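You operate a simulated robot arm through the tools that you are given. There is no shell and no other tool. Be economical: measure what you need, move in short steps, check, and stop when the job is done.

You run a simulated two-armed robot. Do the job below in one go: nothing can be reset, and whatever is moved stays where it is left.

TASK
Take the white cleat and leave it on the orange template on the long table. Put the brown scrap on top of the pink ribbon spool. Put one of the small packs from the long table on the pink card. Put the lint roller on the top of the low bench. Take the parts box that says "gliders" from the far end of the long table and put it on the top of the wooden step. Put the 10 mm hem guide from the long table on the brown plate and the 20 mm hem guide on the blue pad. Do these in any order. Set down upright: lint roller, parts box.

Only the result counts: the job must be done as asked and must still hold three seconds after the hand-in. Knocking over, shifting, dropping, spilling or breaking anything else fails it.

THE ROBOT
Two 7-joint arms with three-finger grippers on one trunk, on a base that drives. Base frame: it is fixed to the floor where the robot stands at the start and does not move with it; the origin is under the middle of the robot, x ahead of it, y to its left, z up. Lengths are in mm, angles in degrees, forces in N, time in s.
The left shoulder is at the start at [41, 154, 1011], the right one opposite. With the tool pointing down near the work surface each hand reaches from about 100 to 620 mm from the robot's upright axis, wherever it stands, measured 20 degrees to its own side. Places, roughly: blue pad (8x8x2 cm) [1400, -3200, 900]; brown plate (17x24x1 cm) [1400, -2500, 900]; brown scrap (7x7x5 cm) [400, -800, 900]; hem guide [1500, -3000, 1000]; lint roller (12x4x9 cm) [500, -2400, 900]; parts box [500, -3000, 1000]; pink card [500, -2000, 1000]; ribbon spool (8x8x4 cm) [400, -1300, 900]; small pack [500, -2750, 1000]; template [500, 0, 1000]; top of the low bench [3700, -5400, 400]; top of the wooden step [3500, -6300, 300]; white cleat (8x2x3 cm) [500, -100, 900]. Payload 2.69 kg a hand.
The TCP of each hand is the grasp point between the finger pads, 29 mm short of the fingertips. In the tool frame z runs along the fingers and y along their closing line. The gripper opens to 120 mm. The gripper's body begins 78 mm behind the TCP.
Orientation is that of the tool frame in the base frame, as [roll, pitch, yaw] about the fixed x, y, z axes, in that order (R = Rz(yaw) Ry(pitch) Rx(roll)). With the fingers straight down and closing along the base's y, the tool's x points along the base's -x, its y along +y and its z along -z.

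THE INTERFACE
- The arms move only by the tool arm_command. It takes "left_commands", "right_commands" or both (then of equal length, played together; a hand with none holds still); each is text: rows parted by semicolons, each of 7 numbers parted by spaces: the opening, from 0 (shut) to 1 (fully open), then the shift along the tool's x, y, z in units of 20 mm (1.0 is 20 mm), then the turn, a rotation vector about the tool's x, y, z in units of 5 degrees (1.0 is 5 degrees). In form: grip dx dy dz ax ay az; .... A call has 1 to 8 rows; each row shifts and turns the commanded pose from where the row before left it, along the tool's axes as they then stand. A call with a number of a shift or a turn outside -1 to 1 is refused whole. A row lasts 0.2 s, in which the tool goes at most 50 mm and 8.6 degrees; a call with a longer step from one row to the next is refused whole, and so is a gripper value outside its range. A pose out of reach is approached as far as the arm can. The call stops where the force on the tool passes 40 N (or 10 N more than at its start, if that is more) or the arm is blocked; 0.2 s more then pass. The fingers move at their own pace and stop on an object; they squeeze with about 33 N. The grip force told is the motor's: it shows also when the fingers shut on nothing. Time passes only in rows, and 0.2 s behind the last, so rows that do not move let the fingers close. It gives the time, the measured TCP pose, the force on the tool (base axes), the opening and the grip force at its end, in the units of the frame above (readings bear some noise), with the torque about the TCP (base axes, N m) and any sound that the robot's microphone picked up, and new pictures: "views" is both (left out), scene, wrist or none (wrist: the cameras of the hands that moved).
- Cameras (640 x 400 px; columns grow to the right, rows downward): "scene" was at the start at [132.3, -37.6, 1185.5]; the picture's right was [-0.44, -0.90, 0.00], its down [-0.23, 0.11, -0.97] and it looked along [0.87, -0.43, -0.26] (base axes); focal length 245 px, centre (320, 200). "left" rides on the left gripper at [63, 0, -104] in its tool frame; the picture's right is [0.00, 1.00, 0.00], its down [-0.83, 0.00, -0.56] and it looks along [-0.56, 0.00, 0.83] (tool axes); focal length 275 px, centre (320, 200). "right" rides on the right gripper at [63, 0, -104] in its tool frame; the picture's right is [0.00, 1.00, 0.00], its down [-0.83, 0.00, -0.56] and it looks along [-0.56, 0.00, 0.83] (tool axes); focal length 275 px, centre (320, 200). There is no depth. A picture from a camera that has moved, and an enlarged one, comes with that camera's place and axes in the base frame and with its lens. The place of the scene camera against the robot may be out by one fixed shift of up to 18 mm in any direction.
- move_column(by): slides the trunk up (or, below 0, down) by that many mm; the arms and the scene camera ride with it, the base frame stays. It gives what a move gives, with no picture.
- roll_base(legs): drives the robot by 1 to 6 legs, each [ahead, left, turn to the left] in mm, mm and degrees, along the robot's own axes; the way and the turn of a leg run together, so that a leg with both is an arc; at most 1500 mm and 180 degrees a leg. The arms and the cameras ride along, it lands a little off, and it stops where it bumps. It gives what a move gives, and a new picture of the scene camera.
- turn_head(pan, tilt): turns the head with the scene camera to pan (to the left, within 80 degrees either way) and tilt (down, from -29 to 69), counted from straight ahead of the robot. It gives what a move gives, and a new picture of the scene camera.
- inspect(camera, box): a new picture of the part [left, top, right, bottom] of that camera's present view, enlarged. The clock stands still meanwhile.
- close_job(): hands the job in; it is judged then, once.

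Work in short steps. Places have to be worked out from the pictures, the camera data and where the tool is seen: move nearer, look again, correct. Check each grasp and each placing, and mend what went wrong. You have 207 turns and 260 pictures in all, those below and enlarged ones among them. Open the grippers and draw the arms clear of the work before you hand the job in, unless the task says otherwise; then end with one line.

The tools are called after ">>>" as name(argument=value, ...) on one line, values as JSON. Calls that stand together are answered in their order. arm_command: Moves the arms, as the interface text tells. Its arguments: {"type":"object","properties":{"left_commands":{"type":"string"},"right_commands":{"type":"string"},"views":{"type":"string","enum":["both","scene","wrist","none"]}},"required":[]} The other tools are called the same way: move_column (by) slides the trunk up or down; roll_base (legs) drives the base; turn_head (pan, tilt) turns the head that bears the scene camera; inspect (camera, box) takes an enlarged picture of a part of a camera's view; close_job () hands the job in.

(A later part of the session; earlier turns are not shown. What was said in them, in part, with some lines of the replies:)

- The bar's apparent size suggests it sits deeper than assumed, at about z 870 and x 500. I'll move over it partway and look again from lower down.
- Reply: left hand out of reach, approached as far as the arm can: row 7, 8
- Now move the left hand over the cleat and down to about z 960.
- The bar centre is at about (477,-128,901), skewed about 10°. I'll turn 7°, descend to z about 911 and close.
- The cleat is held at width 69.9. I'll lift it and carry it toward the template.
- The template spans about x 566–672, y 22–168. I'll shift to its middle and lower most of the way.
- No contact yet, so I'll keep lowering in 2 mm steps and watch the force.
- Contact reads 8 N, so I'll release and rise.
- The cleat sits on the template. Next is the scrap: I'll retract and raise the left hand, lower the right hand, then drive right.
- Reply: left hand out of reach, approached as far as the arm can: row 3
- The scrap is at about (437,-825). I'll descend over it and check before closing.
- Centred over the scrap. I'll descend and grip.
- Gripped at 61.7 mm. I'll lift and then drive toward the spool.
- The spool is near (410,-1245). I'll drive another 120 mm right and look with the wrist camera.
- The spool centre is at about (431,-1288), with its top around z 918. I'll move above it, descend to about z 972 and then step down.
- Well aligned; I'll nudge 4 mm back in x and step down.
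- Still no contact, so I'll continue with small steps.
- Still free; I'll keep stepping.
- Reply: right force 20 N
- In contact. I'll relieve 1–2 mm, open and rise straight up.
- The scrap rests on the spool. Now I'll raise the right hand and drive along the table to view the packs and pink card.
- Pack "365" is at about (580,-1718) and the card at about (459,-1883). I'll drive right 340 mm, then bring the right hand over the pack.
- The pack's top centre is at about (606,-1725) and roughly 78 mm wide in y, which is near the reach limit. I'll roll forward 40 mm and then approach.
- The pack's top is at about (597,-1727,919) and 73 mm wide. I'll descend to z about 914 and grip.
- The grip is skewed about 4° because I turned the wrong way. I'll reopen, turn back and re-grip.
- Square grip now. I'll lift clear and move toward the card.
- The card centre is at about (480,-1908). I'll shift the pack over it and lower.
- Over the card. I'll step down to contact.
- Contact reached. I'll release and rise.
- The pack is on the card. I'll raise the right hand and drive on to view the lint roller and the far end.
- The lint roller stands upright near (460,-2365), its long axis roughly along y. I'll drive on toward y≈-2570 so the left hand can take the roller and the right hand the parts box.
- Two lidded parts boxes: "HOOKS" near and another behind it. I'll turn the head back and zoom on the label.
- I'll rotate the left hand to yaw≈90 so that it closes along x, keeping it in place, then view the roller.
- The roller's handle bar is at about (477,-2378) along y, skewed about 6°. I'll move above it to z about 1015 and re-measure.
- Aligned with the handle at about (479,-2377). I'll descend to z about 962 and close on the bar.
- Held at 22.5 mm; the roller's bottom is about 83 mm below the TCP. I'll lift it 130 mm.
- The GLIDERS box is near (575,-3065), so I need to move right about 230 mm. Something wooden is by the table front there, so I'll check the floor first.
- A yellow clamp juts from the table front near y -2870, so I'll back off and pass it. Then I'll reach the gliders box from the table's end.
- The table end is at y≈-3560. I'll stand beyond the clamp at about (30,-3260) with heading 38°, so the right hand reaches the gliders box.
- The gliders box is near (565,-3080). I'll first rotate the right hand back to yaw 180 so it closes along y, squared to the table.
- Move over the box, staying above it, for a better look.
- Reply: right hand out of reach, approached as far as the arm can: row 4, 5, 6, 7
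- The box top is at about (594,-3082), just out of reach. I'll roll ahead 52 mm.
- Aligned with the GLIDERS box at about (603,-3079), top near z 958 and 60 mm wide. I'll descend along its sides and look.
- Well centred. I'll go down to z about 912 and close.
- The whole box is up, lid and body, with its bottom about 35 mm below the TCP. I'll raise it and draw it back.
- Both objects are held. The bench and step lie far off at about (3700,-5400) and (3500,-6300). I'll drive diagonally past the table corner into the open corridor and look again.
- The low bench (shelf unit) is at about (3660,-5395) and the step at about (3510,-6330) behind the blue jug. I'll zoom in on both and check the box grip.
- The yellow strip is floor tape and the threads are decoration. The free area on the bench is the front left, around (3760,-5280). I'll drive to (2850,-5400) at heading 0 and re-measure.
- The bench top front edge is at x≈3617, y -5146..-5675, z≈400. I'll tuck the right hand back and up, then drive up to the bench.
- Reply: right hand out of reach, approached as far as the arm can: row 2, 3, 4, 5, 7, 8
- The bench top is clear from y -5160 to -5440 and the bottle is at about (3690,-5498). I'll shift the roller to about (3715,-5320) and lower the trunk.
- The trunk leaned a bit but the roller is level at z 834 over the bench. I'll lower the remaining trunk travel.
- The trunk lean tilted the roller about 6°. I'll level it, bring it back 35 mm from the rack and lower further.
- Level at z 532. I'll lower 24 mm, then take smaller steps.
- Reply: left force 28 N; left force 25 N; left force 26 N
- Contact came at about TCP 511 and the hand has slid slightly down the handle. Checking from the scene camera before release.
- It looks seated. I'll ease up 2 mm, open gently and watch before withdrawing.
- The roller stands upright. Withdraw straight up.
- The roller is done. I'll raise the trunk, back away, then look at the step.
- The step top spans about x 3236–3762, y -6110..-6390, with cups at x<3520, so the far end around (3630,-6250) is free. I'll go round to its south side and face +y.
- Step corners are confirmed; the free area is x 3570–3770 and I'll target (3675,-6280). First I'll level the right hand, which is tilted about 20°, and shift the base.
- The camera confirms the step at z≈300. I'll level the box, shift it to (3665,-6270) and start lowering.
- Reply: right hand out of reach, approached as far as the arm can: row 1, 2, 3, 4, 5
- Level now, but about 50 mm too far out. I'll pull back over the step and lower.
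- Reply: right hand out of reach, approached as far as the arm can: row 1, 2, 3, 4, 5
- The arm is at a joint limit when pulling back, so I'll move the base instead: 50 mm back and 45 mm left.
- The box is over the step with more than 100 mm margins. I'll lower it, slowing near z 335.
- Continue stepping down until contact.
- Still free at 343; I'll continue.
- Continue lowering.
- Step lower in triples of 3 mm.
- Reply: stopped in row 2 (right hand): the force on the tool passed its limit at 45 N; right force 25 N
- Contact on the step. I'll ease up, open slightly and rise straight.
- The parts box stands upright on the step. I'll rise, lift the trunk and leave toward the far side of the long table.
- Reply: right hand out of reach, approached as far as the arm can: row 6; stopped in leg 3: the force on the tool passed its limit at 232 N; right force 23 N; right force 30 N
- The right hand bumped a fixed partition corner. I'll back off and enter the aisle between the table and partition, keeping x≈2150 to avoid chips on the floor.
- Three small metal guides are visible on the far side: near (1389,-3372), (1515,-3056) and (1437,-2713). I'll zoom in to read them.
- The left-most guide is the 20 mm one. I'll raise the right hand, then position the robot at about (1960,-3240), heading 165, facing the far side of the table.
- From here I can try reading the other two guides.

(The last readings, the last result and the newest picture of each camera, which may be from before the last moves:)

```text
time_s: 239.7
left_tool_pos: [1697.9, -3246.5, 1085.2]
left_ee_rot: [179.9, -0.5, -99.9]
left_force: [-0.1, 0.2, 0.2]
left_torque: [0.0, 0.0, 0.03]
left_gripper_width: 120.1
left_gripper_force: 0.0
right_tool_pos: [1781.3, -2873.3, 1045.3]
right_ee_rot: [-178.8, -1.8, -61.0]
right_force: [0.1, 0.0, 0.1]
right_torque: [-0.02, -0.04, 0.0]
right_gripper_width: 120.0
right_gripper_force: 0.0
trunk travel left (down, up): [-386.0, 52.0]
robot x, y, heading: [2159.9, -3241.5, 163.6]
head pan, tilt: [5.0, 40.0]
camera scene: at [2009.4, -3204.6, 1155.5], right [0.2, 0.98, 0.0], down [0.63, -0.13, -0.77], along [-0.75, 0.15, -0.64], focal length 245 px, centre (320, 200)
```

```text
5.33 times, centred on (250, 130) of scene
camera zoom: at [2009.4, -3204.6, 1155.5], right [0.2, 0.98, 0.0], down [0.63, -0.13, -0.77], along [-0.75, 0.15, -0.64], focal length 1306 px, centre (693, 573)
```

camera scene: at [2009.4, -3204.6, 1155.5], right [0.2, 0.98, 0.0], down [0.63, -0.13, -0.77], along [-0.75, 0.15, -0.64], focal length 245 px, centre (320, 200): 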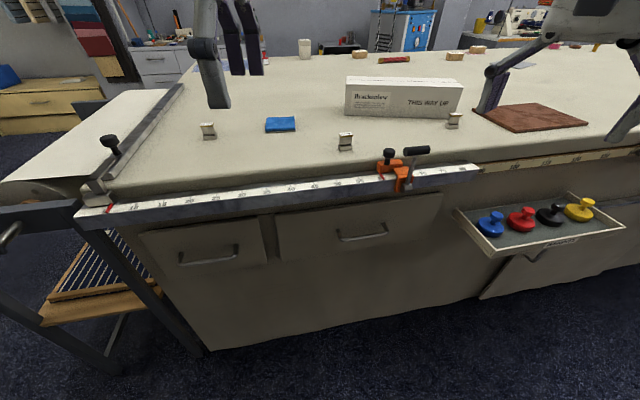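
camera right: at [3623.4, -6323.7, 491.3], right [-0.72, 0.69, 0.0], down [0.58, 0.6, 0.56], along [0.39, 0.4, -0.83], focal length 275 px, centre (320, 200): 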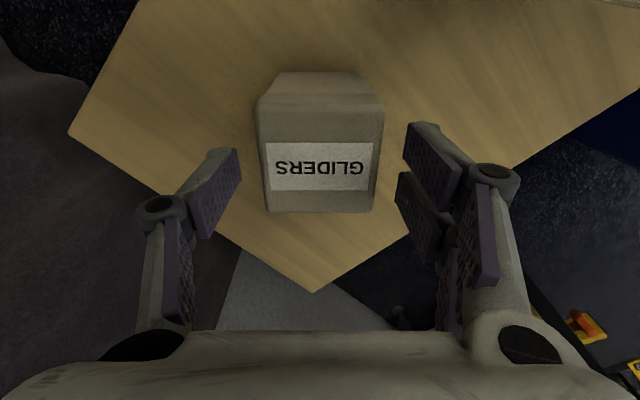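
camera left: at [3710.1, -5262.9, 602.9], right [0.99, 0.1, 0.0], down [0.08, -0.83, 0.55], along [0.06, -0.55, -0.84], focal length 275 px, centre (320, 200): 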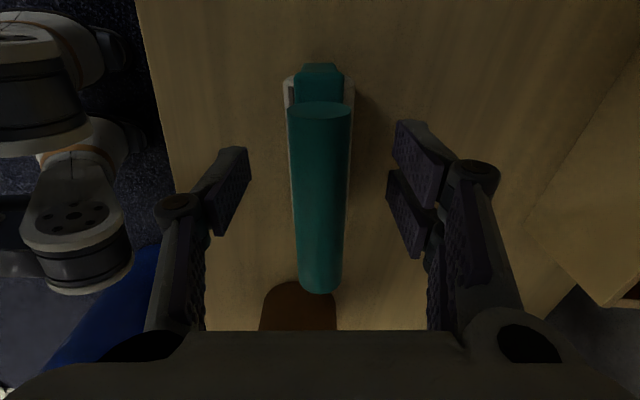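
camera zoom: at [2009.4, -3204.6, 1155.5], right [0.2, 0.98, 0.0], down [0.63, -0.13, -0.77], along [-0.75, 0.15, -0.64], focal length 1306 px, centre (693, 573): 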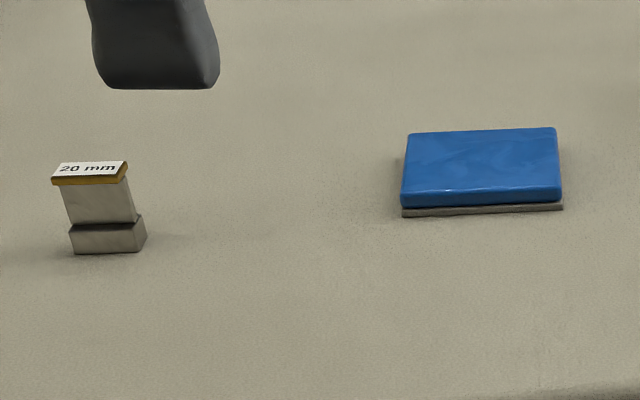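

The middle one is 10 mm at about (1515,-3056), the 20 mm is at about (1405,-3359), and the 30 mm stays put. I'll move in and bring the left hand over the 20 mm guide.

>>> roll_base(legs=[[187, 55, 0]])

>>> arm_command(left_commands="1 0.8 0.55 0.4 0 0 0; 1 0.8 0.55 0.4 0 0 0; 1 0.8 0.55 0.4 0 0 0; 1 0.8 0.55 0.4 0 0 0; 1 0.8 0.55 0.4 0 0 0; 1 0.8 0.55 0.4 0 0 0", views="wrist")

```text
time_s: 241.2
left_tool_pos: [1504.3, -3243.8, 1085.2]
left_ee_rot: [179.9, -0.4, -100.2]
left_force: [0.0, -0.5, 0.2]
left_torque: [-0.02, -0.02, 0.03]
left_gripper_width: 120.1
left_gripper_force: 0.1
right_tool_pos: [1588.2, -2870.4, 1045.9]
right_ee_rot: [-178.7, -1.9, -61.1]
right_force: [0.6, -0.2, -0.3]
right_torque: [0.02, -0.01, 0.0]
right_gripper_width: 120.0
right_gripper_force: 0.1
trunk travel left (down, up): [-386.0, 52.0]
robot x, y, heading: [1967.9, -3236.4, 163.4]
head pan, tilt: [5.0, 40.0]
camera scene: at [1815.1, -3203.1, 1155.4], right [0.2, 0.98, 0.0], down [0.63, -0.13, -0.77], along [-0.75, 0.15, -0.64], focal length 245 px, centre (320, 200)
```

scene: 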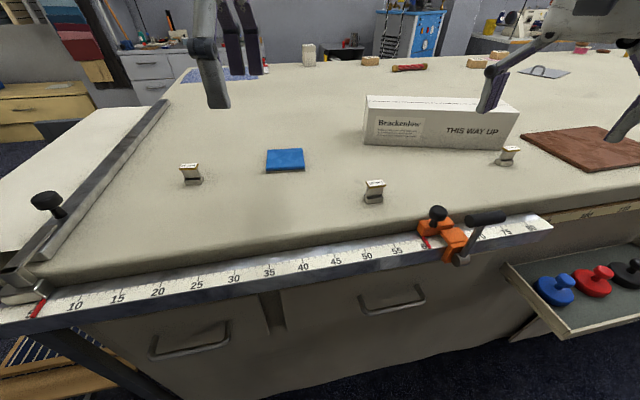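

```text
time_s: 242.6
left_tool_pos: [1422.5, -3325.1, 1037.0]
left_ee_rot: [180.0, -0.5, -100.1]
left_force: [-0.2, -0.8, 0.2]
left_torque: [0.02, -0.03, -0.03]
left_gripper_width: 120.0
left_gripper_force: 0.1
right_tool_pos: [1588.8, -2871.0, 1045.0]
right_ee_rot: [-178.7, -2.0, -61.2]
right_force: [0.5, -0.5, 0.5]
right_torque: [-0.01, -0.01, 0.0]
right_gripper_width: 119.9
right_gripper_force: 0.0
trunk travel left (down, up): [-386.0, 52.0]
robot x, y, heading: [1965.8, -3240.6, 163.6]
head pan, tilt: [5.0, 40.0]
camera left: at [1410.8, -3387.1, 1142.3], right [-0.98, 0.18, 0.0], down [0.15, 0.82, 0.55], along [0.1, 0.54, -0.84], focal length 275 px, centre (320, 200)
```

left: 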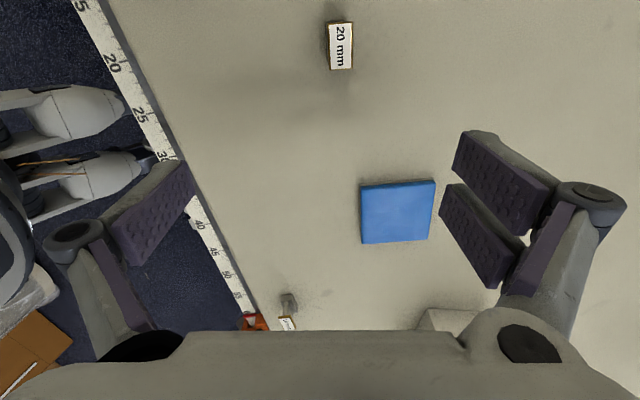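

The 20 mm guide is at about (1401,-3371) and the pad centre at about (1361,-3200). I'll move above the guide for a closer view.

>>> arm_command(left_commands="1 0.82 0.21 0.6 0 0 0; 1 0.82 0.21 0.6 0 0 0; 1 0.82 0.21 0.8 0 0 0", views="wrist")

```text
time_s: 243.4
left_tool_pos: [1401.6, -3373.4, 998.4]
left_ee_rot: [180.0, -0.4, -100.1]
left_force: [-0.3, -0.1, 0.1]
left_torque: [0.0, -0.04, 0.02]
left_gripper_width: 120.2
left_gripper_force: 0.1
right_tool_pos: [1588.5, -2871.3, 1045.4]
right_ee_rot: [-178.7, -1.9, -61.3]
right_force: [-0.3, -1.1, -0.1]
right_torque: [0.01, 0.02, -0.01]
right_gripper_width: 119.8
right_gripper_force: 0.1
trunk travel left (down, up): [-386.0, 52.0]
robot x, y, heading: [1967.5, -3237.8, 163.4]
head pan, tilt: [5.0, 40.0]
camera left: at [1389.6, -3433.6, 1103.0], right [-0.98, 0.18, 0.0], down [0.15, 0.82, 0.55], along [0.1, 0.54, -0.84], focal length 275 px, centre (320, 200)
```

left: 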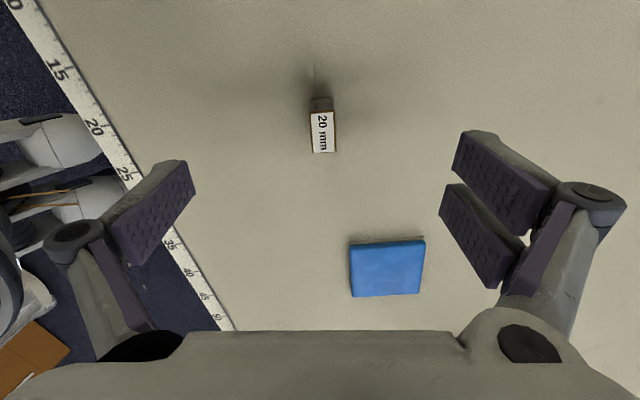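

The guide is at about (1400,-3369) with its top near z 917. I'll descend to TCP 912 and grip.

>>> arm_command(left_commands="1 -0.18 0.13 0.86 0 0 0; 1 0 0 0.86 0 0 0; 1 0 0 0.86 0 0 0; 1 0 0 0.86 0 0 0; 1 0 0 0.86 0 0 0; 0.3 0 0 0 0 0 0; 0 0 0 0 0 0 0; 0 0 0 0 0 0 0", views="none")

>>> arm_command(left_commands="0 0 0 0 0 0 0; 0 0 0 0 0 0 0", views="wrist")

```text
time_s: 245.2
left_tool_pos: [1398.9, -3368.7, 911.9]
left_ee_rot: [-180.0, -0.5, -100.1]
left_force: [-0.1, -0.8, 0.4]
left_torque: [0.01, 0.02, 0.01]
left_gripper_width: 17.1
left_gripper_force: 33.6
right_tool_pos: [1589.1, -2872.1, 1045.0]
right_ee_rot: [-178.9, -1.9, -61.2]
right_force: [-0.9, 0.4, -0.1]
right_torque: [-0.01, -0.03, 0.03]
right_gripper_width: 120.0
right_gripper_force: 0.1
trunk travel left (down, up): [-386.0, 52.0]
robot x, y, heading: [1966.7, -3239.0, 163.2]
head pan, tilt: [5.0, 40.0]
```

```text
time_s: 245.8
left_tool_pos: [1399.2, -3370.3, 912.0]
left_ee_rot: [-179.9, -0.5, -100.1]
left_force: [0.2, -0.2, -0.6]
left_torque: [-0.03, 0.04, 0.0]
left_gripper_width: 17.4
left_gripper_force: 32.6
right_tool_pos: [1589.4, -2870.8, 1046.1]
right_ee_rot: [-178.8, -1.9, -61.3]
right_force: [0.2, -0.3, -0.2]
right_torque: [-0.01, -0.01, 0.01]
right_gripper_width: 120.0
right_gripper_force: 0.0
trunk travel left (down, up): [-386.0, 52.0]
robot x, y, heading: [1968.6, -3241.5, 163.6]
head pan, tilt: [5.0, 40.0]
camera left: at [1387.5, -3430.9, 1016.8], right [-0.98, 0.18, 0.0], down [0.15, 0.82, 0.55], along [0.1, 0.54, -0.84], focal length 275 px, centre (320, 200)
```

left: 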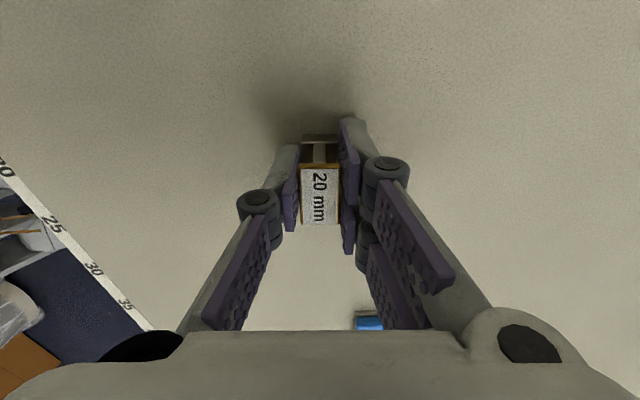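

Gripped at 17 mm. I'll lift and carry it to the blue pad.

>>> arm_command(left_commands="0 0 0 -0.8 0 0 0; 0 0 0 -1 0 0 0; 0 -1 0.425 -0.8 0 0 0; 0 -1 0.425 0 0 0 0; 0 -1 0.425 0 0 0 0; 0 -1 0.425 0 0 0 0; 0 -1 0.425 0 0 0 0; 0 -1 0.425 0 0 0 0", views="none")

>>> arm_command(left_commands="0 -1 0.425 0 0 0 0; 0 -1 0.425 0 0 0 0", views="wrist")

```text
time_s: 247.6
left_tool_pos: [1370.2, -3242.1, 961.9]
left_ee_rot: [-180.0, -0.5, -100.1]
left_force: [-0.6, 1.0, -0.7]
left_torque: [-0.01, -0.02, -0.05]
left_gripper_width: 17.5
left_gripper_force: 33.6
right_tool_pos: [1589.3, -2870.4, 1044.7]
right_ee_rot: [-178.7, -2.0, -61.2]
right_force: [0.8, -0.4, 0.8]
right_torque: [-0.02, -0.04, -0.01]
right_gripper_width: 120.1
right_gripper_force: 0.0
trunk travel left (down, up): [-386.0, 52.0]
robot x, y, heading: [1964.6, -3241.0, 163.7]
head pan, tilt: [5.0, 40.0]
```

```text
time_s: 248.2
left_tool_pos: [1378.4, -3215.9, 959.7]
left_ee_rot: [179.8, -0.4, -100.0]
left_force: [-0.4, 1.1, -0.9]
left_torque: [-0.01, 0.03, 0.02]
left_gripper_width: 17.5
left_gripper_force: 33.6
left hand out of reach, approached as far as the arm can: row 1, 2
right_tool_pos: [1590.1, -2871.2, 1046.3]
right_ee_rot: [-178.7, -1.9, -61.1]
right_force: [0.2, -0.5, -0.2]
right_torque: [0.01, 0.0, -0.02]
right_gripper_width: 120.1
right_gripper_force: 0.0
trunk travel left (down, up): [-386.0, 52.0]
robot x, y, heading: [1967.2, -3237.0, 163.2]
head pan, tilt: [5.0, 40.0]
camera left: at [1366.7, -3276.4, 1064.6], right [-0.98, 0.18, 0.0], down [0.15, 0.82, 0.55], along [0.1, 0.54, -0.84], focal length 275 px, centre (320, 200)
```

left: 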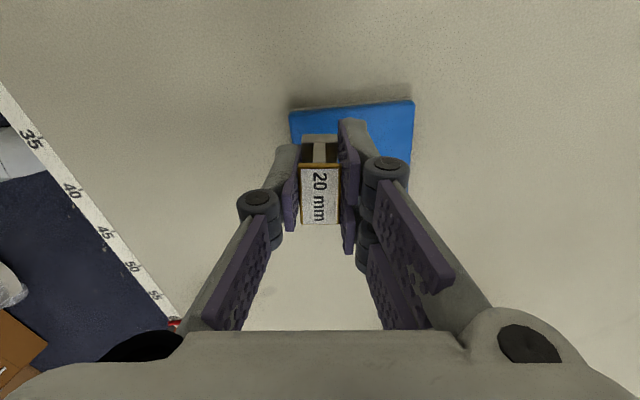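

The arm reaches its limit about 20 mm short. I'll nudge the base to centre over the pad.

>>> roll_base(legs=[[22, -11, 0]])

>>> arm_command(left_commands="0 0 0 0.5 0 0 0; 0 0 0 0.5 0 0 0", views="wrist")

```text
time_s: 249.0
left_tool_pos: [1359.6, -3198.9, 960.0]
left_ee_rot: [179.9, -0.4, -100.1]
left_force: [-0.2, 0.5, -0.2]
left_torque: [0.0, -0.02, 0.0]
left_gripper_width: 17.6
left_gripper_force: 32.7
right_tool_pos: [1571.0, -2854.8, 1044.6]
right_ee_rot: [-178.7, -2.0, -61.2]
right_force: [-0.1, 0.4, -0.4]
right_torque: [-0.03, 0.01, -0.03]
right_gripper_width: 119.9
right_gripper_force: 0.0
trunk travel left (down, up): [-386.0, 52.0]
robot x, y, heading: [1945.7, -3224.0, 163.4]
head pan, tilt: [5.0, 40.0]
camera scene: at [1797.5, -3186.0, 1155.4], right [0.2, 0.98, 0.0], down [0.63, -0.13, -0.77], along [-0.75, 0.15, -0.64], focal length 245 px, centre (320, 200)
```

scene: 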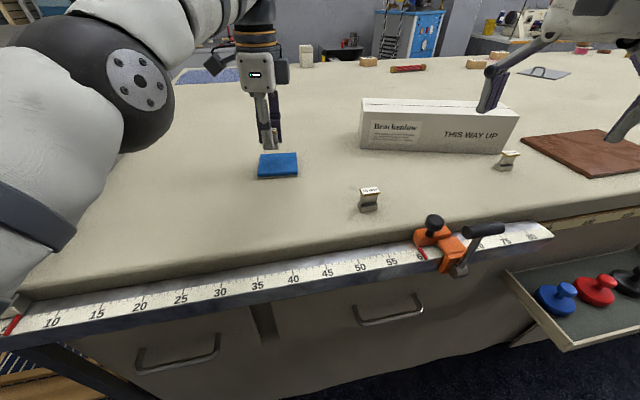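

```text
time_s: 249.6
left_tool_pos: [1360.0, -3198.3, 938.4]
left_ee_rot: [179.9, -0.3, -100.1]
left_force: [0.1, -0.9, -1.6]
left_torque: [0.01, 0.0, 0.01]
left_gripper_width: 17.5
left_gripper_force: 33.0
right_tool_pos: [1570.5, -2855.0, 1045.6]
right_ee_rot: [-178.7, -1.9, -61.2]
right_force: [0.5, 0.2, 0.7]
right_torque: [0.01, 0.0, 0.01]
right_gripper_width: 120.2
right_gripper_force: 0.1
trunk travel left (down, up): [-386.0, 52.0]
robot x, y, heading: [1949.8, -3225.5, 163.4]
head pan, tilt: [5.0, 40.0]
camera left: at [1348.5, -3259.5, 1043.8], right [-0.98, 0.18, 0.0], down [0.15, 0.82, 0.55], along [0.1, 0.54, -0.84], focal length 275 px, centre (320, 200)
```

left: 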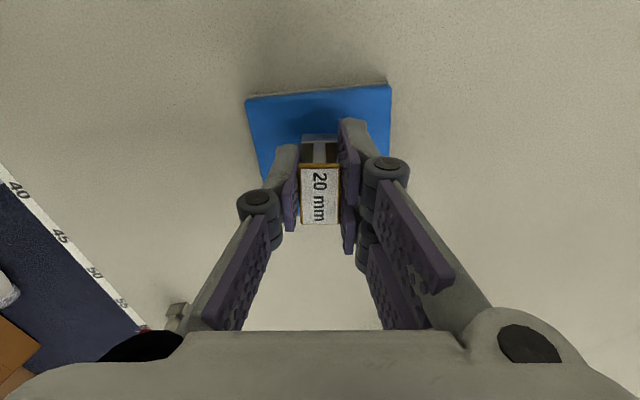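

Centred on the pad. I'll step down to contact.

>>> arm_command(left_commands="0 -0.15 0 0.1 0 0 0; 0 0 0 0.1 0 0 0", views="none")

>>> arm_command(left_commands="0 0 0 0.1 0 0 0", views="none")

>>> arm_command(left_commands="0 0 0 0.1 0 0 0", views="none")

```text
time_s: 250.2
left_tool_pos: [1361.4, -3194.8, 935.4]
left_ee_rot: [-179.9, -0.5, -100.1]
left_force: [-0.2, -0.9, 0.0]
left_torque: [0.03, 0.03, 0.02]
left_gripper_width: 17.3
left_gripper_force: 32.8
right_tool_pos: [1570.6, -2855.3, 1045.8]
right_ee_rot: [-178.8, -1.8, -61.2]
right_force: [0.5, -0.2, 0.4]
right_torque: [-0.02, -0.03, -0.02]
right_gripper_width: 119.8
right_gripper_force: 0.0
trunk travel left (down, up): [-386.0, 52.0]
robot x, y, heading: [1951.4, -3222.8, 163.5]
head pan, tilt: [5.0, 40.0]
```

```text
time_s: 250.6
left_tool_pos: [1360.1, -3195.5, 933.1]
left_ee_rot: [179.9, -0.4, -100.0]
left_force: [-0.4, -0.3, -0.2]
left_torque: [0.02, 0.01, 0.04]
left_gripper_width: 17.7
left_gripper_force: 32.9
right_tool_pos: [1571.3, -2854.7, 1045.5]
right_ee_rot: [-178.7, -1.9, -61.2]
right_force: [-0.1, 0.7, -0.6]
right_torque: [-0.04, 0.0, 0.01]
right_gripper_width: 120.2
right_gripper_force: 0.0
trunk travel left (down, up): [-386.0, 52.0]
robot x, y, heading: [1949.1, -3222.6, 163.7]
head pan, tilt: [5.0, 40.0]
```

```text
time_s: 251.0
left_tool_pos: [1361.1, -3195.7, 933.1]
left_ee_rot: [179.9, -0.3, -100.1]
left_force: [-0.2, -0.7, -0.7]
left_torque: [-0.01, -0.01, 0.0]
left_gripper_width: 17.4
left_gripper_force: 32.7
right_tool_pos: [1571.6, -2854.1, 1044.6]
right_ee_rot: [-178.7, -1.9, -61.3]
right_force: [-0.6, -0.4, 0.1]
right_torque: [0.01, -0.01, 0.01]
right_gripper_width: 119.7
right_gripper_force: 0.1
trunk travel left (down, up): [-386.0, 52.0]
robot x, y, heading: [1944.8, -3222.7, 163.4]
head pan, tilt: [5.0, 40.0]
```

Continue down in 2 mm steps.

>>> arm_command(left_commands="0 0 0 0.12 0 0 0", views="none")

>>> arm_command(left_commands="0 0 0 0.12 0 0 0", views="none")

>>> arm_command(left_commands="0 0 0 0.12 0 0 0", views="wrist")

```text
time_s: 251.4
left_tool_pos: [1361.1, -3195.9, 929.5]
left_ee_rot: [180.0, -0.4, -100.1]
left_force: [-0.1, -0.4, -0.7]
left_torque: [-0.04, 0.02, 0.02]
left_gripper_width: 17.3
left_gripper_force: 32.7
right_tool_pos: [1571.4, -2855.2, 1045.2]
right_ee_rot: [-178.8, -2.0, -61.3]
right_force: [-0.4, 0.4, -0.7]
right_torque: [-0.04, 0.02, 0.02]
right_gripper_width: 120.0
right_gripper_force: 0.1
trunk travel left (down, up): [-386.0, 52.0]
robot x, y, heading: [1950.5, -3224.1, 163.7]
head pan, tilt: [5.0, 40.0]
```

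```text
time_s: 251.8
left_tool_pos: [1360.8, -3196.1, 927.5]
left_ee_rot: [179.9, -0.4, -100.1]
left_force: [0.6, -0.2, -0.7]
left_torque: [-0.02, -0.04, -0.01]
left_gripper_width: 17.5
left_gripper_force: 33.1
right_tool_pos: [1571.6, -2854.3, 1045.7]
right_ee_rot: [-178.8, -1.9, -61.2]
right_force: [-0.8, 0.5, -0.1]
right_torque: [-0.03, 0.02, 0.0]
right_gripper_width: 120.0
right_gripper_force: 0.1
trunk travel left (down, up): [-386.0, 52.0]
robot x, y, heading: [1948.4, -3226.2, 163.6]
head pan, tilt: [5.0, 40.0]
```

```text
time_s: 252.2
left_tool_pos: [1360.5, -3195.6, 924.5]
left_ee_rot: [179.9, -0.5, -100.2]
left_force: [-0.6, 0.0, 2.5]
left_torque: [0.0, -0.01, 0.02]
left_gripper_width: 17.5
left_gripper_force: 33.1
right_tool_pos: [1571.1, -2855.3, 1045.1]
right_ee_rot: [-178.8, -1.9, -61.2]
right_force: [-0.3, 0.0, -0.1]
right_torque: [-0.01, -0.01, 0.0]
right_gripper_width: 119.9
right_gripper_force: 0.0
trunk travel left (down, up): [-386.0, 52.0]
robot x, y, heading: [1950.9, -3228.0, 163.5]
head pan, tilt: [5.0, 40.0]
camera left: at [1349.8, -3257.3, 1029.5], right [-0.98, 0.18, 0.0], down [0.15, 0.82, 0.55], along [0.1, 0.54, -0.84], focal length 275 px, centre (320, 200)
```

left: 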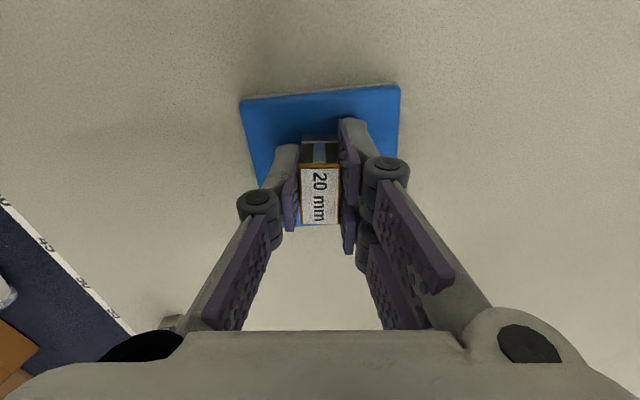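

Light contact. I'll go one more millimetre, then release and rise.

>>> arm_command(left_commands="0 0 0 0.05 0 0 0; 0.2 0 0 0 0 0 0; 0.4 0 0 0 0 0 0; 0.4 0 0 0 0 0 0; 0.4 0 0 -0.8 0 0 0; 0.4 0 0 -1 0 0 0; 0.4 0 0 -1 0 0 0; 0.4 0 0 -1 0 0 0", views="wrist")

```text
time_s: 254.0
left_tool_pos: [1374.5, -3200.7, 994.8]
left_ee_rot: [180.0, -0.5, -100.2]
left_force: [-0.1, 0.4, 0.5]
left_torque: [0.03, -0.01, 0.02]
left_gripper_width: 48.1
left_gripper_force: 0.0
left hand out of reach, approached as far as the arm can: row 7, 8
right_tool_pos: [1572.5, -2854.9, 1045.7]
right_ee_rot: [-178.8, -1.9, -61.3]
right_force: [-0.4, -0.8, 0.8]
right_torque: [0.0, -0.01, 0.01]
right_gripper_width: 119.9
right_gripper_force: 0.0
trunk travel left (down, up): [-386.0, 52.0]
robot x, y, heading: [1950.4, -3222.8, 163.4]
head pan, tilt: [5.0, 40.0]
camera left: at [1362.2, -3261.5, 1099.6], right [-0.98, 0.18, 0.0], down [0.15, 0.82, 0.55], along [0.1, 0.54, -0.84], focal length 275 px, centre (320, 200)
```

left: 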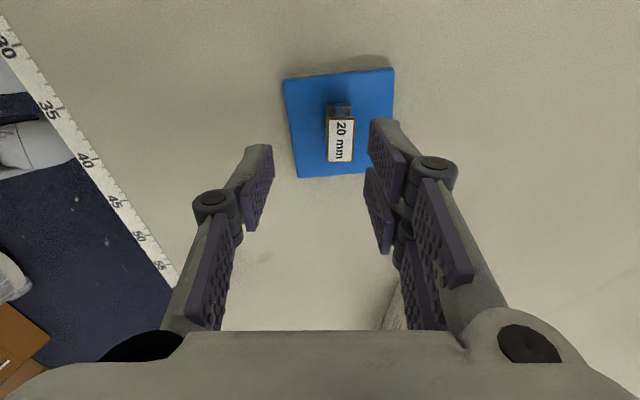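

The 20 mm guide is on the blue pad. Next is the 10 mm guide with the right hand: I'll retract the left and rotate the right to yaw -90.

>>> arm_command(left_commands="0.4 0 -0.5 -0.7 0 0 0; 0.4 0 -1 -0.7 0 0 0; 0.4 0 -1 -0.7 0 0 0; 0.4 0 -1 -0.7 0 0 0; 0.4 0 -1 -0.7 0 0 0; 0.4 0 -1 -0.7 0 0 0", right_commands="1 0 0 0 0 0 0.96; 1 0 0 0 0 0 0.96; 1 0 0 0 0 0 0.96; 1 0 0 0 0 0 0.96; 1 0 0 0 0 0 0.96; 1 0 0 0 0 0 0.96", views="wrist")

```text
time_s: 255.4
left_tool_pos: [1446.3, -3199.8, 1082.3]
left_ee_rot: [-180.0, -0.4, -100.2]
left_force: [-0.3, 0.8, -0.5]
left_torque: [0.03, -0.02, 0.01]
left_gripper_width: 48.0
left_gripper_force: 0.0
left hand out of reach, approached as far as the arm can: row 2, 3, 4
right_tool_pos: [1572.1, -2854.3, 1044.9]
right_ee_rot: [-178.1, -1.1, -90.0]
right_force: [0.9, 0.2, -0.1]
right_torque: [0.02, 0.01, 0.01]
right_gripper_width: 120.1
right_gripper_force: 0.1
trunk travel left (down, up): [-386.0, 52.0]
robot x, y, heading: [1945.0, -3222.3, 163.4]
head pan, tilt: [5.0, 40.0]
camera right: at [1567.6, -2914.6, 1150.6], right [-1.0, 0.0, -0.03], down [-0.02, 0.84, 0.54], along [0.03, 0.54, -0.84], focal length 275 px, centre (320, 200)
camera left: at [1434.4, -3262.2, 1187.3], right [-0.98, 0.18, 0.0], down [0.15, 0.82, 0.55], along [0.1, 0.54, -0.84], focal length 275 px, centre (320, 200)
```

right: 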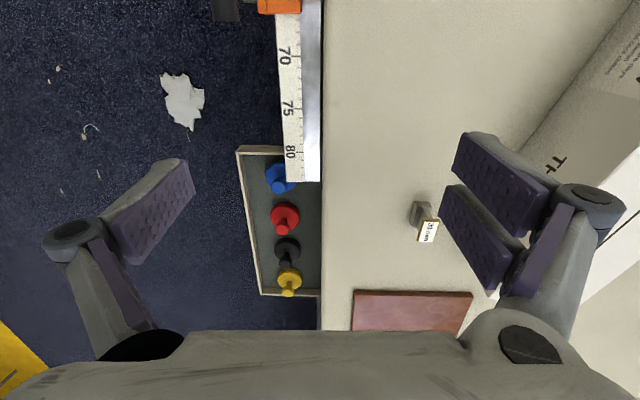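
left: 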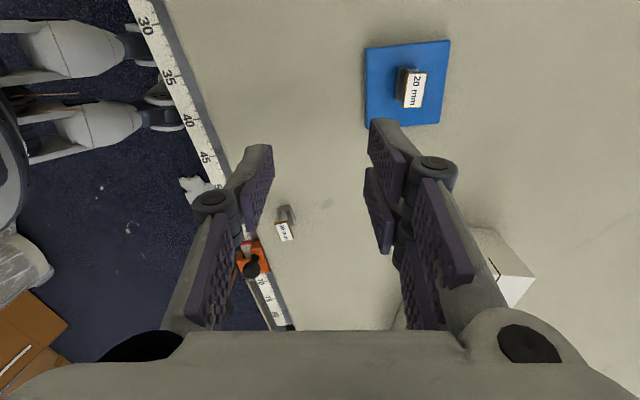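

The right view confirms the plate's near edge at y≈-2588, x 1357–1531. I'll bring the right hand over the 10 mm guide while moving the left hand away.

>>> arm_command(left_commands="0.4 1 -0.5 0 0 0 0; 0.4 1 -0.5 0 0 0 0; 0.4 1 -0.5 0 0 0 0; 0.4 1 -0.5 0 0 0 0; 0.4 1 -0.5 0 0 0 0; 0.4 0 0 0 0 0 0; 0.4 0 0 0 0 0 0; 0.4 0 0 0 0 0 0", right_commands="1 1 0.37 0 0 0 0; 1 1 0.37 0 0 0 0; 1 1 0.37 0 0 0 0; 1 1 0.37 0 0 0 0; 1 1 0.37 0 0 0 0; 1 1 0.37 0 0 0 0; 1 1 0.37 0 0 0 0; 1 1 0.37 0.3 0 0 0", views="wrist")

```text
time_s: 257.2
left_tool_pos: [1475.8, -3308.0, 1082.4]
left_ee_rot: [-180.0, -0.3, -100.1]
left_force: [-0.4, 0.1, 0.9]
left_torque: [-0.02, 0.0, 0.02]
left_gripper_width: 47.8
left_gripper_force: 0.0
right_tool_pos: [1511.7, -3015.4, 1041.3]
right_ee_rot: [-178.0, -1.1, -90.0]
right_force: [-0.7, 1.1, -0.9]
right_torque: [0.01, -0.01, 0.03]
right_gripper_width: 119.9
right_gripper_force: 0.1
trunk travel left (down, up): [-386.0, 52.0]
robot x, y, heading: [1951.9, -3220.3, 163.4]
head pan, tilt: [5.0, 40.0]
camera right: at [1507.2, -3076.7, 1145.9], right [-1.0, 0.0, -0.03], down [-0.02, 0.84, 0.54], along [0.03, 0.54, -0.84], focal length 275 px, centre (320, 200)
camera left: at [1464.2, -3370.1, 1186.6], right [-0.98, 0.18, 0.0], down [0.15, 0.82, 0.55], along [0.1, 0.54, -0.83], focal length 275 px, centre (320, 200)
```

right: 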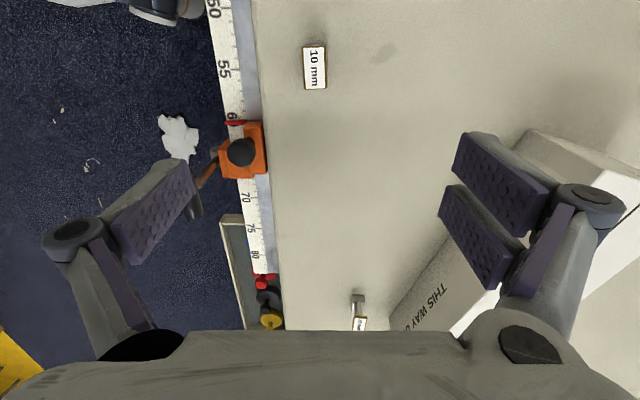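
left: 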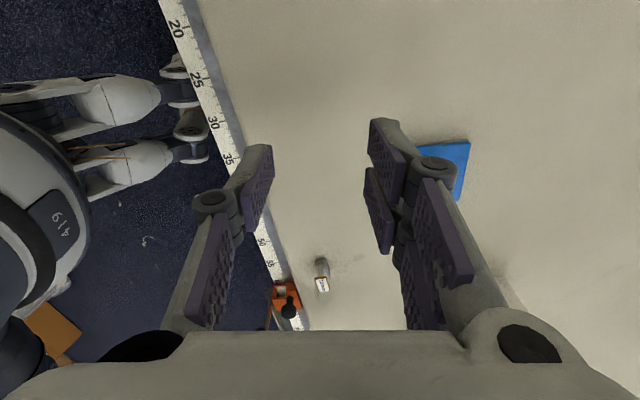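

The 10 mm guide is at about (1519,-3050). I'll level the hand, centre it and lower partway.

>>> arm_command(right_commands="1 0.85 -0.18 0.3 -0.4 -0.22 0; 1 0.85 -0.18 0.8 0 0 0; 1 0 0 0.8 0 0 0; 1 0 0 0.3 0 0 0", views="wrist")

```text
time_s: 258.2
left_tool_pos: [1477.1, -3308.1, 1082.4]
left_ee_rot: [179.9, -0.4, -100.1]
left_force: [0.3, -0.3, -0.4]
left_torque: [0.03, -0.02, -0.04]
left_gripper_width: 48.4
left_gripper_force: 0.1
right_tool_pos: [1521.3, -3049.9, 998.1]
right_ee_rot: [-180.0, 0.0, -89.8]
right_force: [-0.3, 0.3, 0.3]
right_torque: [0.0, 0.01, 0.0]
right_gripper_width: 120.1
right_gripper_force: 0.2
trunk travel left (down, up): [-386.0, 52.0]
robot x, y, heading: [1945.8, -3223.7, 163.5]
head pan, tilt: [5.0, 40.0]
camera right: at [1519.9, -3112.2, 1101.5], right [-1.0, -0.01, 0.0], down [0.0, 0.83, 0.56], along [0.0, 0.56, -0.83], focal length 275 px, centre (320, 200)
```

right: 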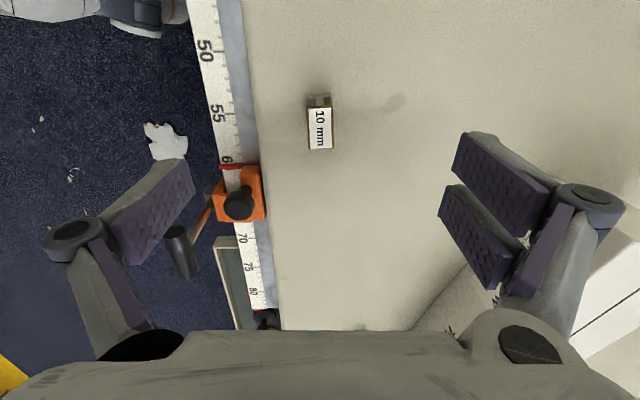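

Centred. I'll narrow the opening to stay clear of the clamp, descend to 912 and grip.

>>> arm_command(right_commands="0.5 -0.12 0 0.5 0 0 0; 0.5 0 0 0.8 0 0 0; 0.5 0 0 1 0 0 0; 0.5 0 0 1 0 0 0; 0.5 0 0 1 0 0 0; 0 0 0 0 0 0 0; 0 0 0 0 0 0 0; 0 0 0 0 0 0 0", views="wrist")

```text
time_s: 260.0
left_tool_pos: [1476.0, -3310.1, 1081.8]
left_ee_rot: [-180.0, -0.5, -100.1]
left_force: [0.0, -0.3, 0.4]
left_torque: [0.02, 0.0, -0.01]
left_gripper_width: 48.0
left_gripper_force: 0.1
right_tool_pos: [1521.1, -3046.6, 910.2]
right_ee_rot: [-180.0, 0.0, -90.0]
right_force: [-0.2, 0.6, 0.2]
right_torque: [0.03, 0.01, 0.02]
right_gripper_width: 17.1
right_gripper_force: 33.4
trunk travel left (down, up): [-386.0, 52.0]
robot x, y, heading: [1952.6, -3220.5, 163.6]
head pan, tilt: [5.0, 40.0]
camera right: at [1520.0, -3110.1, 1014.4], right [-1.0, 0.0, 0.0], down [0.0, 0.83, 0.56], along [0.0, 0.56, -0.83], focal length 275 px, centre (320, 200)
```

right: 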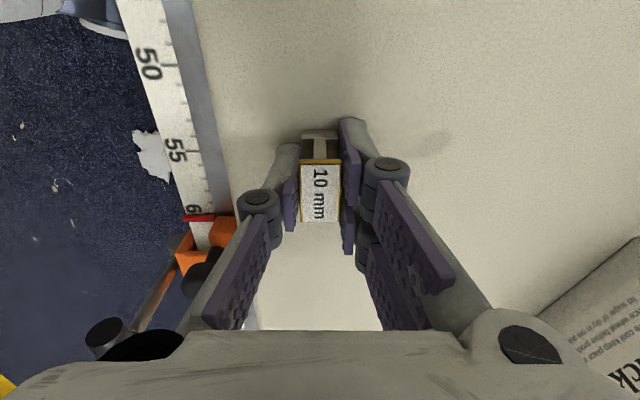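

Gripped. I'll lift high and drive 330 mm along the table toward the plate.

>>> arm_command(right_commands="0 0 0 -0.7 0 0 0; 0 0 0 -1 0 0 0; 0 0 0 -1 0 0 0; 0 0 0 -1 0 0 0; 0 0 0 -1 0 0 0; 0 0 0 -1 0 0 0; 0 0 0 -1 0 0 0", views="none")

>>> roll_base(legs=[[79, -321, 0]])

>>> arm_command(right_commands="0 -0.9 0 0 0 0 0; 0 -0.9 0 0 0 0 0; 0 -0.9 0 0 0 0 0; 0 -0.9 0 0 0 0 0; 0 -0.9 0 0 0 0 0", views="wrist")

```text
time_s: 261.6
left_tool_pos: [1476.7, -3308.6, 1081.5]
left_ee_rot: [180.0, -0.3, -100.1]
left_force: [0.4, 0.0, -0.1]
left_torque: [0.01, 0.0, 0.0]
left_gripper_width: 48.0
left_gripper_force: 0.2
right_tool_pos: [1520.7, -3046.2, 1043.6]
right_ee_rot: [180.0, 0.0, -90.0]
right_force: [0.9, -0.1, -1.2]
right_torque: [0.0, 0.0, 0.0]
right_gripper_width: 17.4
right_gripper_force: 32.8
trunk travel left (down, up): [-386.0, 52.0]
robot x, y, heading: [1949.9, -3228.0, 163.5]
head pan, tilt: [5.0, 40.0]
```

```text
time_s: 264.7
left_tool_pos: [1491.8, -2978.8, 1082.6]
left_ee_rot: [180.0, -0.5, -100.0]
left_force: [0.8, 0.1, -0.4]
left_torque: [-0.04, 0.0, 0.01]
left_gripper_width: 48.0
left_gripper_force: 0.1
right_tool_pos: [1534.2, -2717.4, 1043.9]
right_ee_rot: [-180.0, 0.0, -89.7]
right_force: [-0.6, 0.9, -1.3]
right_torque: [-0.03, 0.01, 0.04]
right_gripper_width: 17.3
right_gripper_force: 33.2
trunk travel left (down, up): [-386.0, 52.0]
robot x, y, heading: [1964.2, -2894.8, 163.6]
head pan, tilt: [5.0, 40.0]
camera scene: at [1812.6, -2856.3, 1155.5], right [0.2, 0.98, 0.0], down [0.63, -0.13, -0.77], along [-0.75, 0.15, -0.64], focal length 245 px, centre (320, 200)
```

scene: 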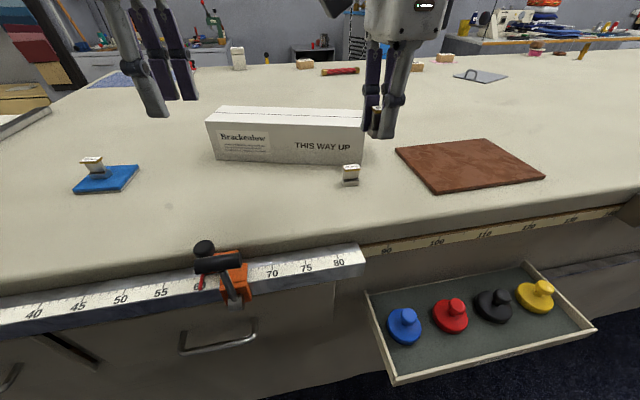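

```text
time_s: 265.9
left_tool_pos: [1490.6, -2979.1, 1081.9]
left_ee_rot: [-180.0, -0.4, -99.9]
left_force: [-0.3, 0.5, -0.8]
left_torque: [-0.01, 0.01, 0.0]
left_gripper_width: 47.9
left_gripper_force: 0.1
right_tool_pos: [1533.6, -2627.9, 1042.6]
right_ee_rot: [180.0, 0.0, -89.7]
right_force: [-0.5, -0.5, -1.1]
right_torque: [-0.05, -0.01, 0.0]
right_gripper_width: 17.4
right_gripper_force: 33.2
trunk travel left (down, up): [-386.0, 52.0]
robot x, y, heading: [1964.1, -2891.0, 163.7]
head pan, tilt: [5.0, 40.0]
camera right: at [1533.4, -2690.6, 1146.7], right [-1.0, -0.01, 0.0], down [-0.01, 0.83, 0.56], along [0.0, 0.56, -0.83], focal length 275 px, centre (320, 200)
```

right: 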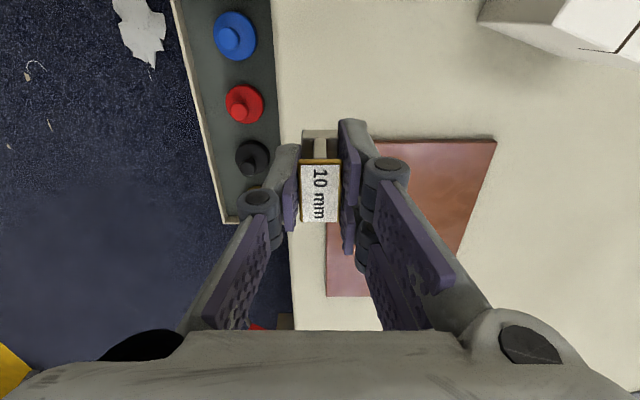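

The plate spans x 1360–1523, y -2592..-2345. I'll move to (1480,-2540) and lower.

>>> arm_command(right_commands="0 -0.88 0.53 0 0 0 0; 0 -0.88 0.53 0 0 0 0; 0 -0.88 0.53 0 0 0 0; 0 -0.88 0.53 0.4 0 0 0; 0 -0.88 0.53 0.8 0 0 0; 0 0 0 1 0 0 0; 0 0 0 1 0 0 0; 0 0 0 1 0 0 0", views="both")

```text
time_s: 267.7
left_tool_pos: [1490.2, -2979.2, 1081.5]
left_ee_rot: [179.9, -0.3, -99.9]
left_force: [0.1, 0.6, -0.4]
left_torque: [0.01, -0.02, 0.05]
left_gripper_width: 47.8
left_gripper_force: 0.0
right_tool_pos: [1489.7, -2547.7, 966.6]
right_ee_rot: [-179.9, 0.0, -89.7]
right_force: [-0.4, 0.5, -0.2]
right_torque: [-0.04, -0.03, -0.01]
right_gripper_width: 17.1
right_gripper_force: 33.0
right hand out of reach, approached as far as the arm can: row 5
trunk travel left (down, up): [-386.0, 52.0]
robot x, y, heading: [1964.5, -2891.4, 163.8]
head pan, tilt: [5.0, 40.0]
camera scene: at [1812.5, -2856.5, 1155.4], right [0.2, 0.98, 0.0], down [0.63, -0.13, -0.77], along [-0.75, 0.15, -0.64], focal length 245 px, centre (320, 200)
camera right: at [1489.6, -2610.3, 1069.2], right [-1.0, -0.01, 0.0], down [-0.01, 0.83, 0.56], along [0.0, 0.56, -0.83], focal length 275 px, centre (320, 200)
```

scene: 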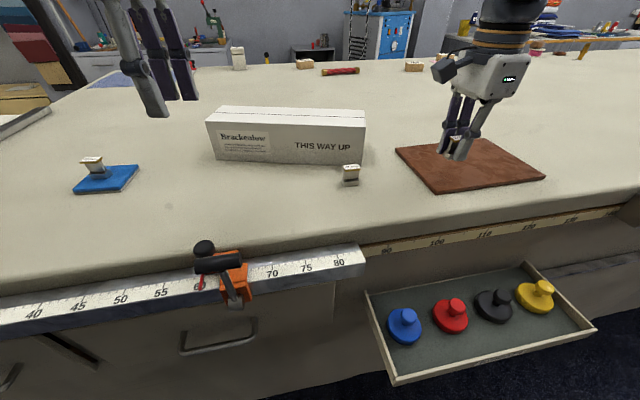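
right: 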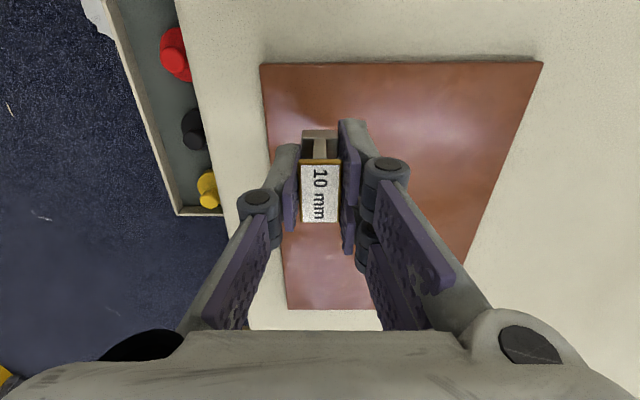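

Over the plate with margin. I'll lower near contact.

>>> arm_command(right_commands="0 0 0.3 0.6 0 0 0; 0 0 0.3 0.7 0 0 0; 0 0 0 0.6 0 0 0", views="none")

>>> arm_command(right_commands="0 0 0 0.12 0 0 0", views="none")

>>> arm_command(right_commands="0 0 0 0.12 0 0 0", views="none")

>>> arm_command(right_commands="0 0 0 0.12 0 0 0", views="wrist")

```text
time_s: 268.5
left_tool_pos: [1491.7, -2980.1, 1082.9]
left_ee_rot: [180.0, -0.4, -99.9]
left_force: [-0.1, 0.0, -0.4]
left_torque: [0.0, 0.03, -0.01]
left_gripper_width: 48.0
left_gripper_force: 0.0
right_tool_pos: [1477.1, -2548.4, 927.0]
right_ee_rot: [-180.0, 0.1, -89.8]
right_force: [-0.5, -0.3, -1.3]
right_torque: [-0.01, -0.02, -0.02]
right_gripper_width: 17.3
right_gripper_force: 33.0
trunk travel left (down, up): [-386.0, 52.0]
robot x, y, heading: [1963.6, -2890.5, 163.4]
head pan, tilt: [5.0, 40.0]
```

```text
time_s: 268.9
left_tool_pos: [1491.3, -2979.6, 1081.1]
left_ee_rot: [180.0, -0.4, -99.9]
left_force: [0.8, 0.6, -0.3]
left_torque: [0.01, 0.0, 0.0]
left_gripper_width: 48.0
left_gripper_force: 0.1
right_tool_pos: [1478.2, -2547.6, 923.7]
right_ee_rot: [180.0, -0.1, -89.8]
right_force: [1.0, 0.1, -0.7]
right_torque: [0.01, 0.04, -0.01]
right_gripper_width: 17.3
right_gripper_force: 32.9
trunk travel left (down, up): [-386.0, 52.0]
robot x, y, heading: [1963.4, -2896.7, 163.4]
head pan, tilt: [5.0, 40.0]
```

```text
time_s: 269.3
left_tool_pos: [1490.4, -2980.2, 1082.5]
left_ee_rot: [-180.0, -0.4, -100.0]
left_force: [-0.2, -0.7, 0.1]
left_torque: [0.04, 0.01, -0.02]
left_gripper_width: 48.1
left_gripper_force: 0.0
right_tool_pos: [1477.1, -2546.7, 923.1]
right_ee_rot: [-180.0, 0.0, -89.8]
right_force: [1.1, 0.4, -0.7]
right_torque: [-0.01, -0.02, -0.02]
right_gripper_width: 17.2
right_gripper_force: 33.1
trunk travel left (down, up): [-386.0, 52.0]
robot x, y, heading: [1960.4, -2890.8, 163.8]
head pan, tilt: [5.0, 40.0]
```

```text
time_s: 269.7
left_tool_pos: [1490.9, -2980.3, 1082.2]
left_ee_rot: [179.9, -0.5, -99.9]
left_force: [-0.2, -0.3, 0.0]
left_torque: [-0.02, -0.01, 0.01]
left_gripper_width: 47.9
left_gripper_force: 0.0
right_tool_pos: [1477.6, -2548.4, 920.0]
right_ee_rot: [-180.0, 0.0, -89.7]
right_force: [-0.3, 0.4, 1.1]
right_torque: [0.01, 0.01, -0.02]
right_gripper_width: 17.2
right_gripper_force: 33.4
trunk travel left (down, up): [-386.0, 52.0]
robot x, y, heading: [1965.6, -2891.0, 163.7]
head pan, tilt: [5.0, 40.0]
camera right: at [1477.3, -2610.9, 1024.2], right [-1.0, -0.01, 0.0], down [-0.01, 0.83, 0.56], along [-0.01, 0.56, -0.83], focal length 275 px, centre (320, 200)
```

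right: 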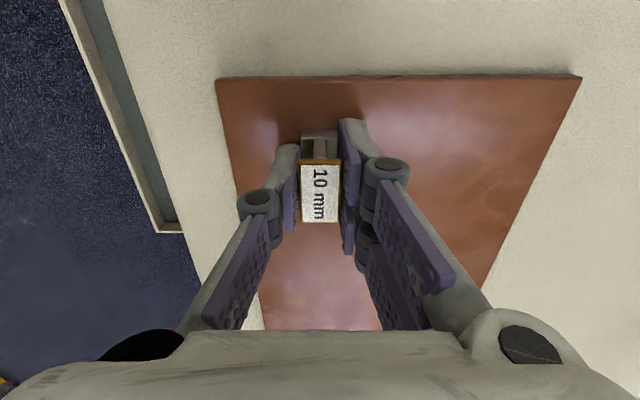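

One more small step to confirm contact, then release and rise.

>>> arm_command(right_commands="0 0 0 0.1 0 0 0", views="none")

>>> arm_command(right_commands="0.2 0 0 0 0 0 0; 0.4 0 0 0 0 0 0; 0.4 0 0 0 0 0 0; 0.4 0 0 -0.7 0 0 0; 0.4 0 0 -1 0 0 0; 0.4 0 0 -1 0 0 0; 0.4 0 0 -1 0 0 0; 0.4 0 0 -1 0 0 0", views="both")

```text
time_s: 270.1
left_tool_pos: [1491.7, -2980.3, 1082.5]
left_ee_rot: [179.9, -0.4, -99.9]
left_force: [0.2, -0.1, -0.6]
left_torque: [0.02, 0.0, 0.01]
left_gripper_width: 47.8
left_gripper_force: 0.1
right_tool_pos: [1478.0, -2547.9, 919.8]
right_ee_rot: [179.8, 0.2, -89.7]
right_force: [-1.8, 1.3, 10.7]
right_torque: [-0.01, 0.06, 0.0]
right_gripper_width: 17.0
right_gripper_force: 33.1
trunk travel left (down, up): [-386.0, 52.0]
robot x, y, heading: [1963.4, -2893.5, 163.6]
head pan, tilt: [5.0, 40.0]
```

```text
time_s: 271.9
left_tool_pos: [1491.5, -2979.9, 1082.4]
left_ee_rot: [179.9, -0.4, -99.8]
left_force: [0.2, 0.0, 0.2]
left_torque: [-0.01, 0.03, -0.06]
left_gripper_width: 47.6
left_gripper_force: 0.1
right_tool_pos: [1482.5, -2549.7, 1011.6]
right_ee_rot: [-180.0, 0.1, -89.7]
right_force: [-0.2, -0.1, 0.2]
right_torque: [0.02, 0.02, 0.0]
right_gripper_width: 47.9
right_gripper_force: 0.1
right hand out of reach, approached as far as the arm can: row 8
trunk travel left (down, up): [-386.0, 52.0]
robot x, y, heading: [1963.2, -2894.3, 163.7]
head pan, tilt: [5.0, 40.0]
camera scene: at [1813.0, -2856.8, 1155.6], right [0.2, 0.98, 0.0], down [0.63, -0.13, -0.77], along [-0.75, 0.15, -0.64], focal length 245 px, centre (320, 200)
camera right: at [1482.1, -2611.6, 1114.6], right [-1.0, -0.01, 0.0], down [-0.01, 0.83, 0.56], along [0.0, 0.56, -0.83], focal length 275 px, centre (320, 200)
```

scene: 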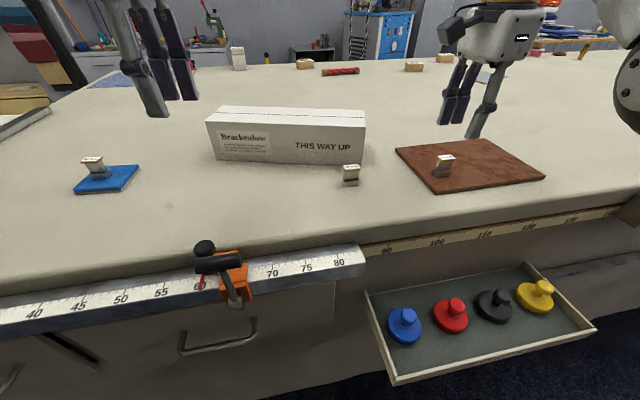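
right: 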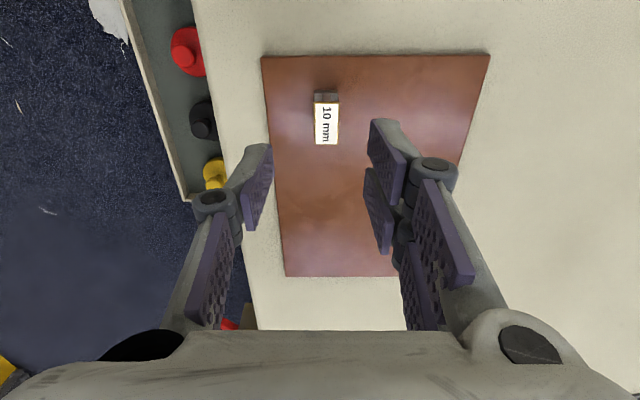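

All placements are done. I'll open both grippers, raise them and back away before handing in.

>>> arm_command(left_commands="1 0 -0.5 -0.3 0 0 0; 1 0 -0.5 -0.3 0 0 0; 1 0 -0.5 -0.3 0 0 0", right_commands="0.8 0 -0.6 -0.5 0 0 0; 1 0.3 -0.6 -0.6 0 0 0; 1 0.3 -0.6 -0.6 0 0 0", views="none")

>>> roll_base(legs=[[-230, 0, 0]])

```text
time_s: 272.7
left_tool_pos: [1520.9, -2986.5, 1102.6]
left_ee_rot: [179.9, -0.3, -99.8]
left_force: [0.2, -1.2, -0.4]
left_torque: [0.0, 0.05, -0.02]
left_gripper_width: 119.8
left_gripper_force: 0.0
right_tool_pos: [1518.1, -2561.4, 1045.4]
right_ee_rot: [180.0, 0.0, -89.7]
right_force: [0.3, 0.2, 0.5]
right_torque: [0.0, -0.03, -0.02]
right_gripper_width: 120.1
right_gripper_force: 0.0
trunk travel left (down, up): [-386.0, 52.0]
robot x, y, heading: [1961.7, -2892.7, 163.9]
head pan, tilt: [5.0, 40.0]
```

```text
time_s: 274.4
left_tool_pos: [1742.5, -3050.9, 1102.0]
left_ee_rot: [179.8, -0.5, -99.8]
left_force: [0.0, -0.7, -0.6]
left_torque: [0.03, 0.0, 0.0]
left_gripper_width: 119.8
left_gripper_force: 0.2
right_tool_pos: [1737.9, -2625.7, 1045.2]
right_ee_rot: [-179.9, 0.0, -89.6]
right_force: [0.4, 0.9, 0.1]
right_torque: [0.02, 0.01, 0.03]
right_gripper_width: 119.9
right_gripper_force: 0.0
trunk travel left (down, up): [-386.0, 52.0]
robot x, y, heading: [2187.8, -2956.4, 164.0]
head pan, tilt: [5.0, 40.0]
camera scene: at [2034.5, -2921.3, 1155.6], right [0.19, 0.98, 0.0], down [0.63, -0.12, -0.77], along [-0.75, 0.15, -0.64], focal length 245 px, centre (320, 200)
```

scene: 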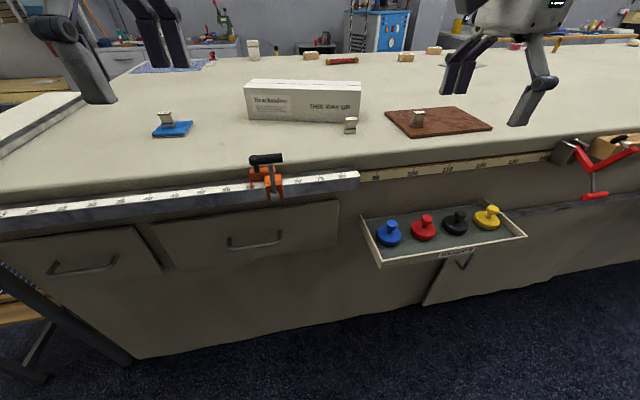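

The picture shows the arms clear of the work, both grippers open, and the guides on the pad and plate. Handing in now.

>>> close_job()

```text
The job is handed in.
```

All seven items were placed as asked and I handed the job in; on the way, the right hand struck a partition corner, peaking at 232 N, and nothing looked moved in the pictures after.
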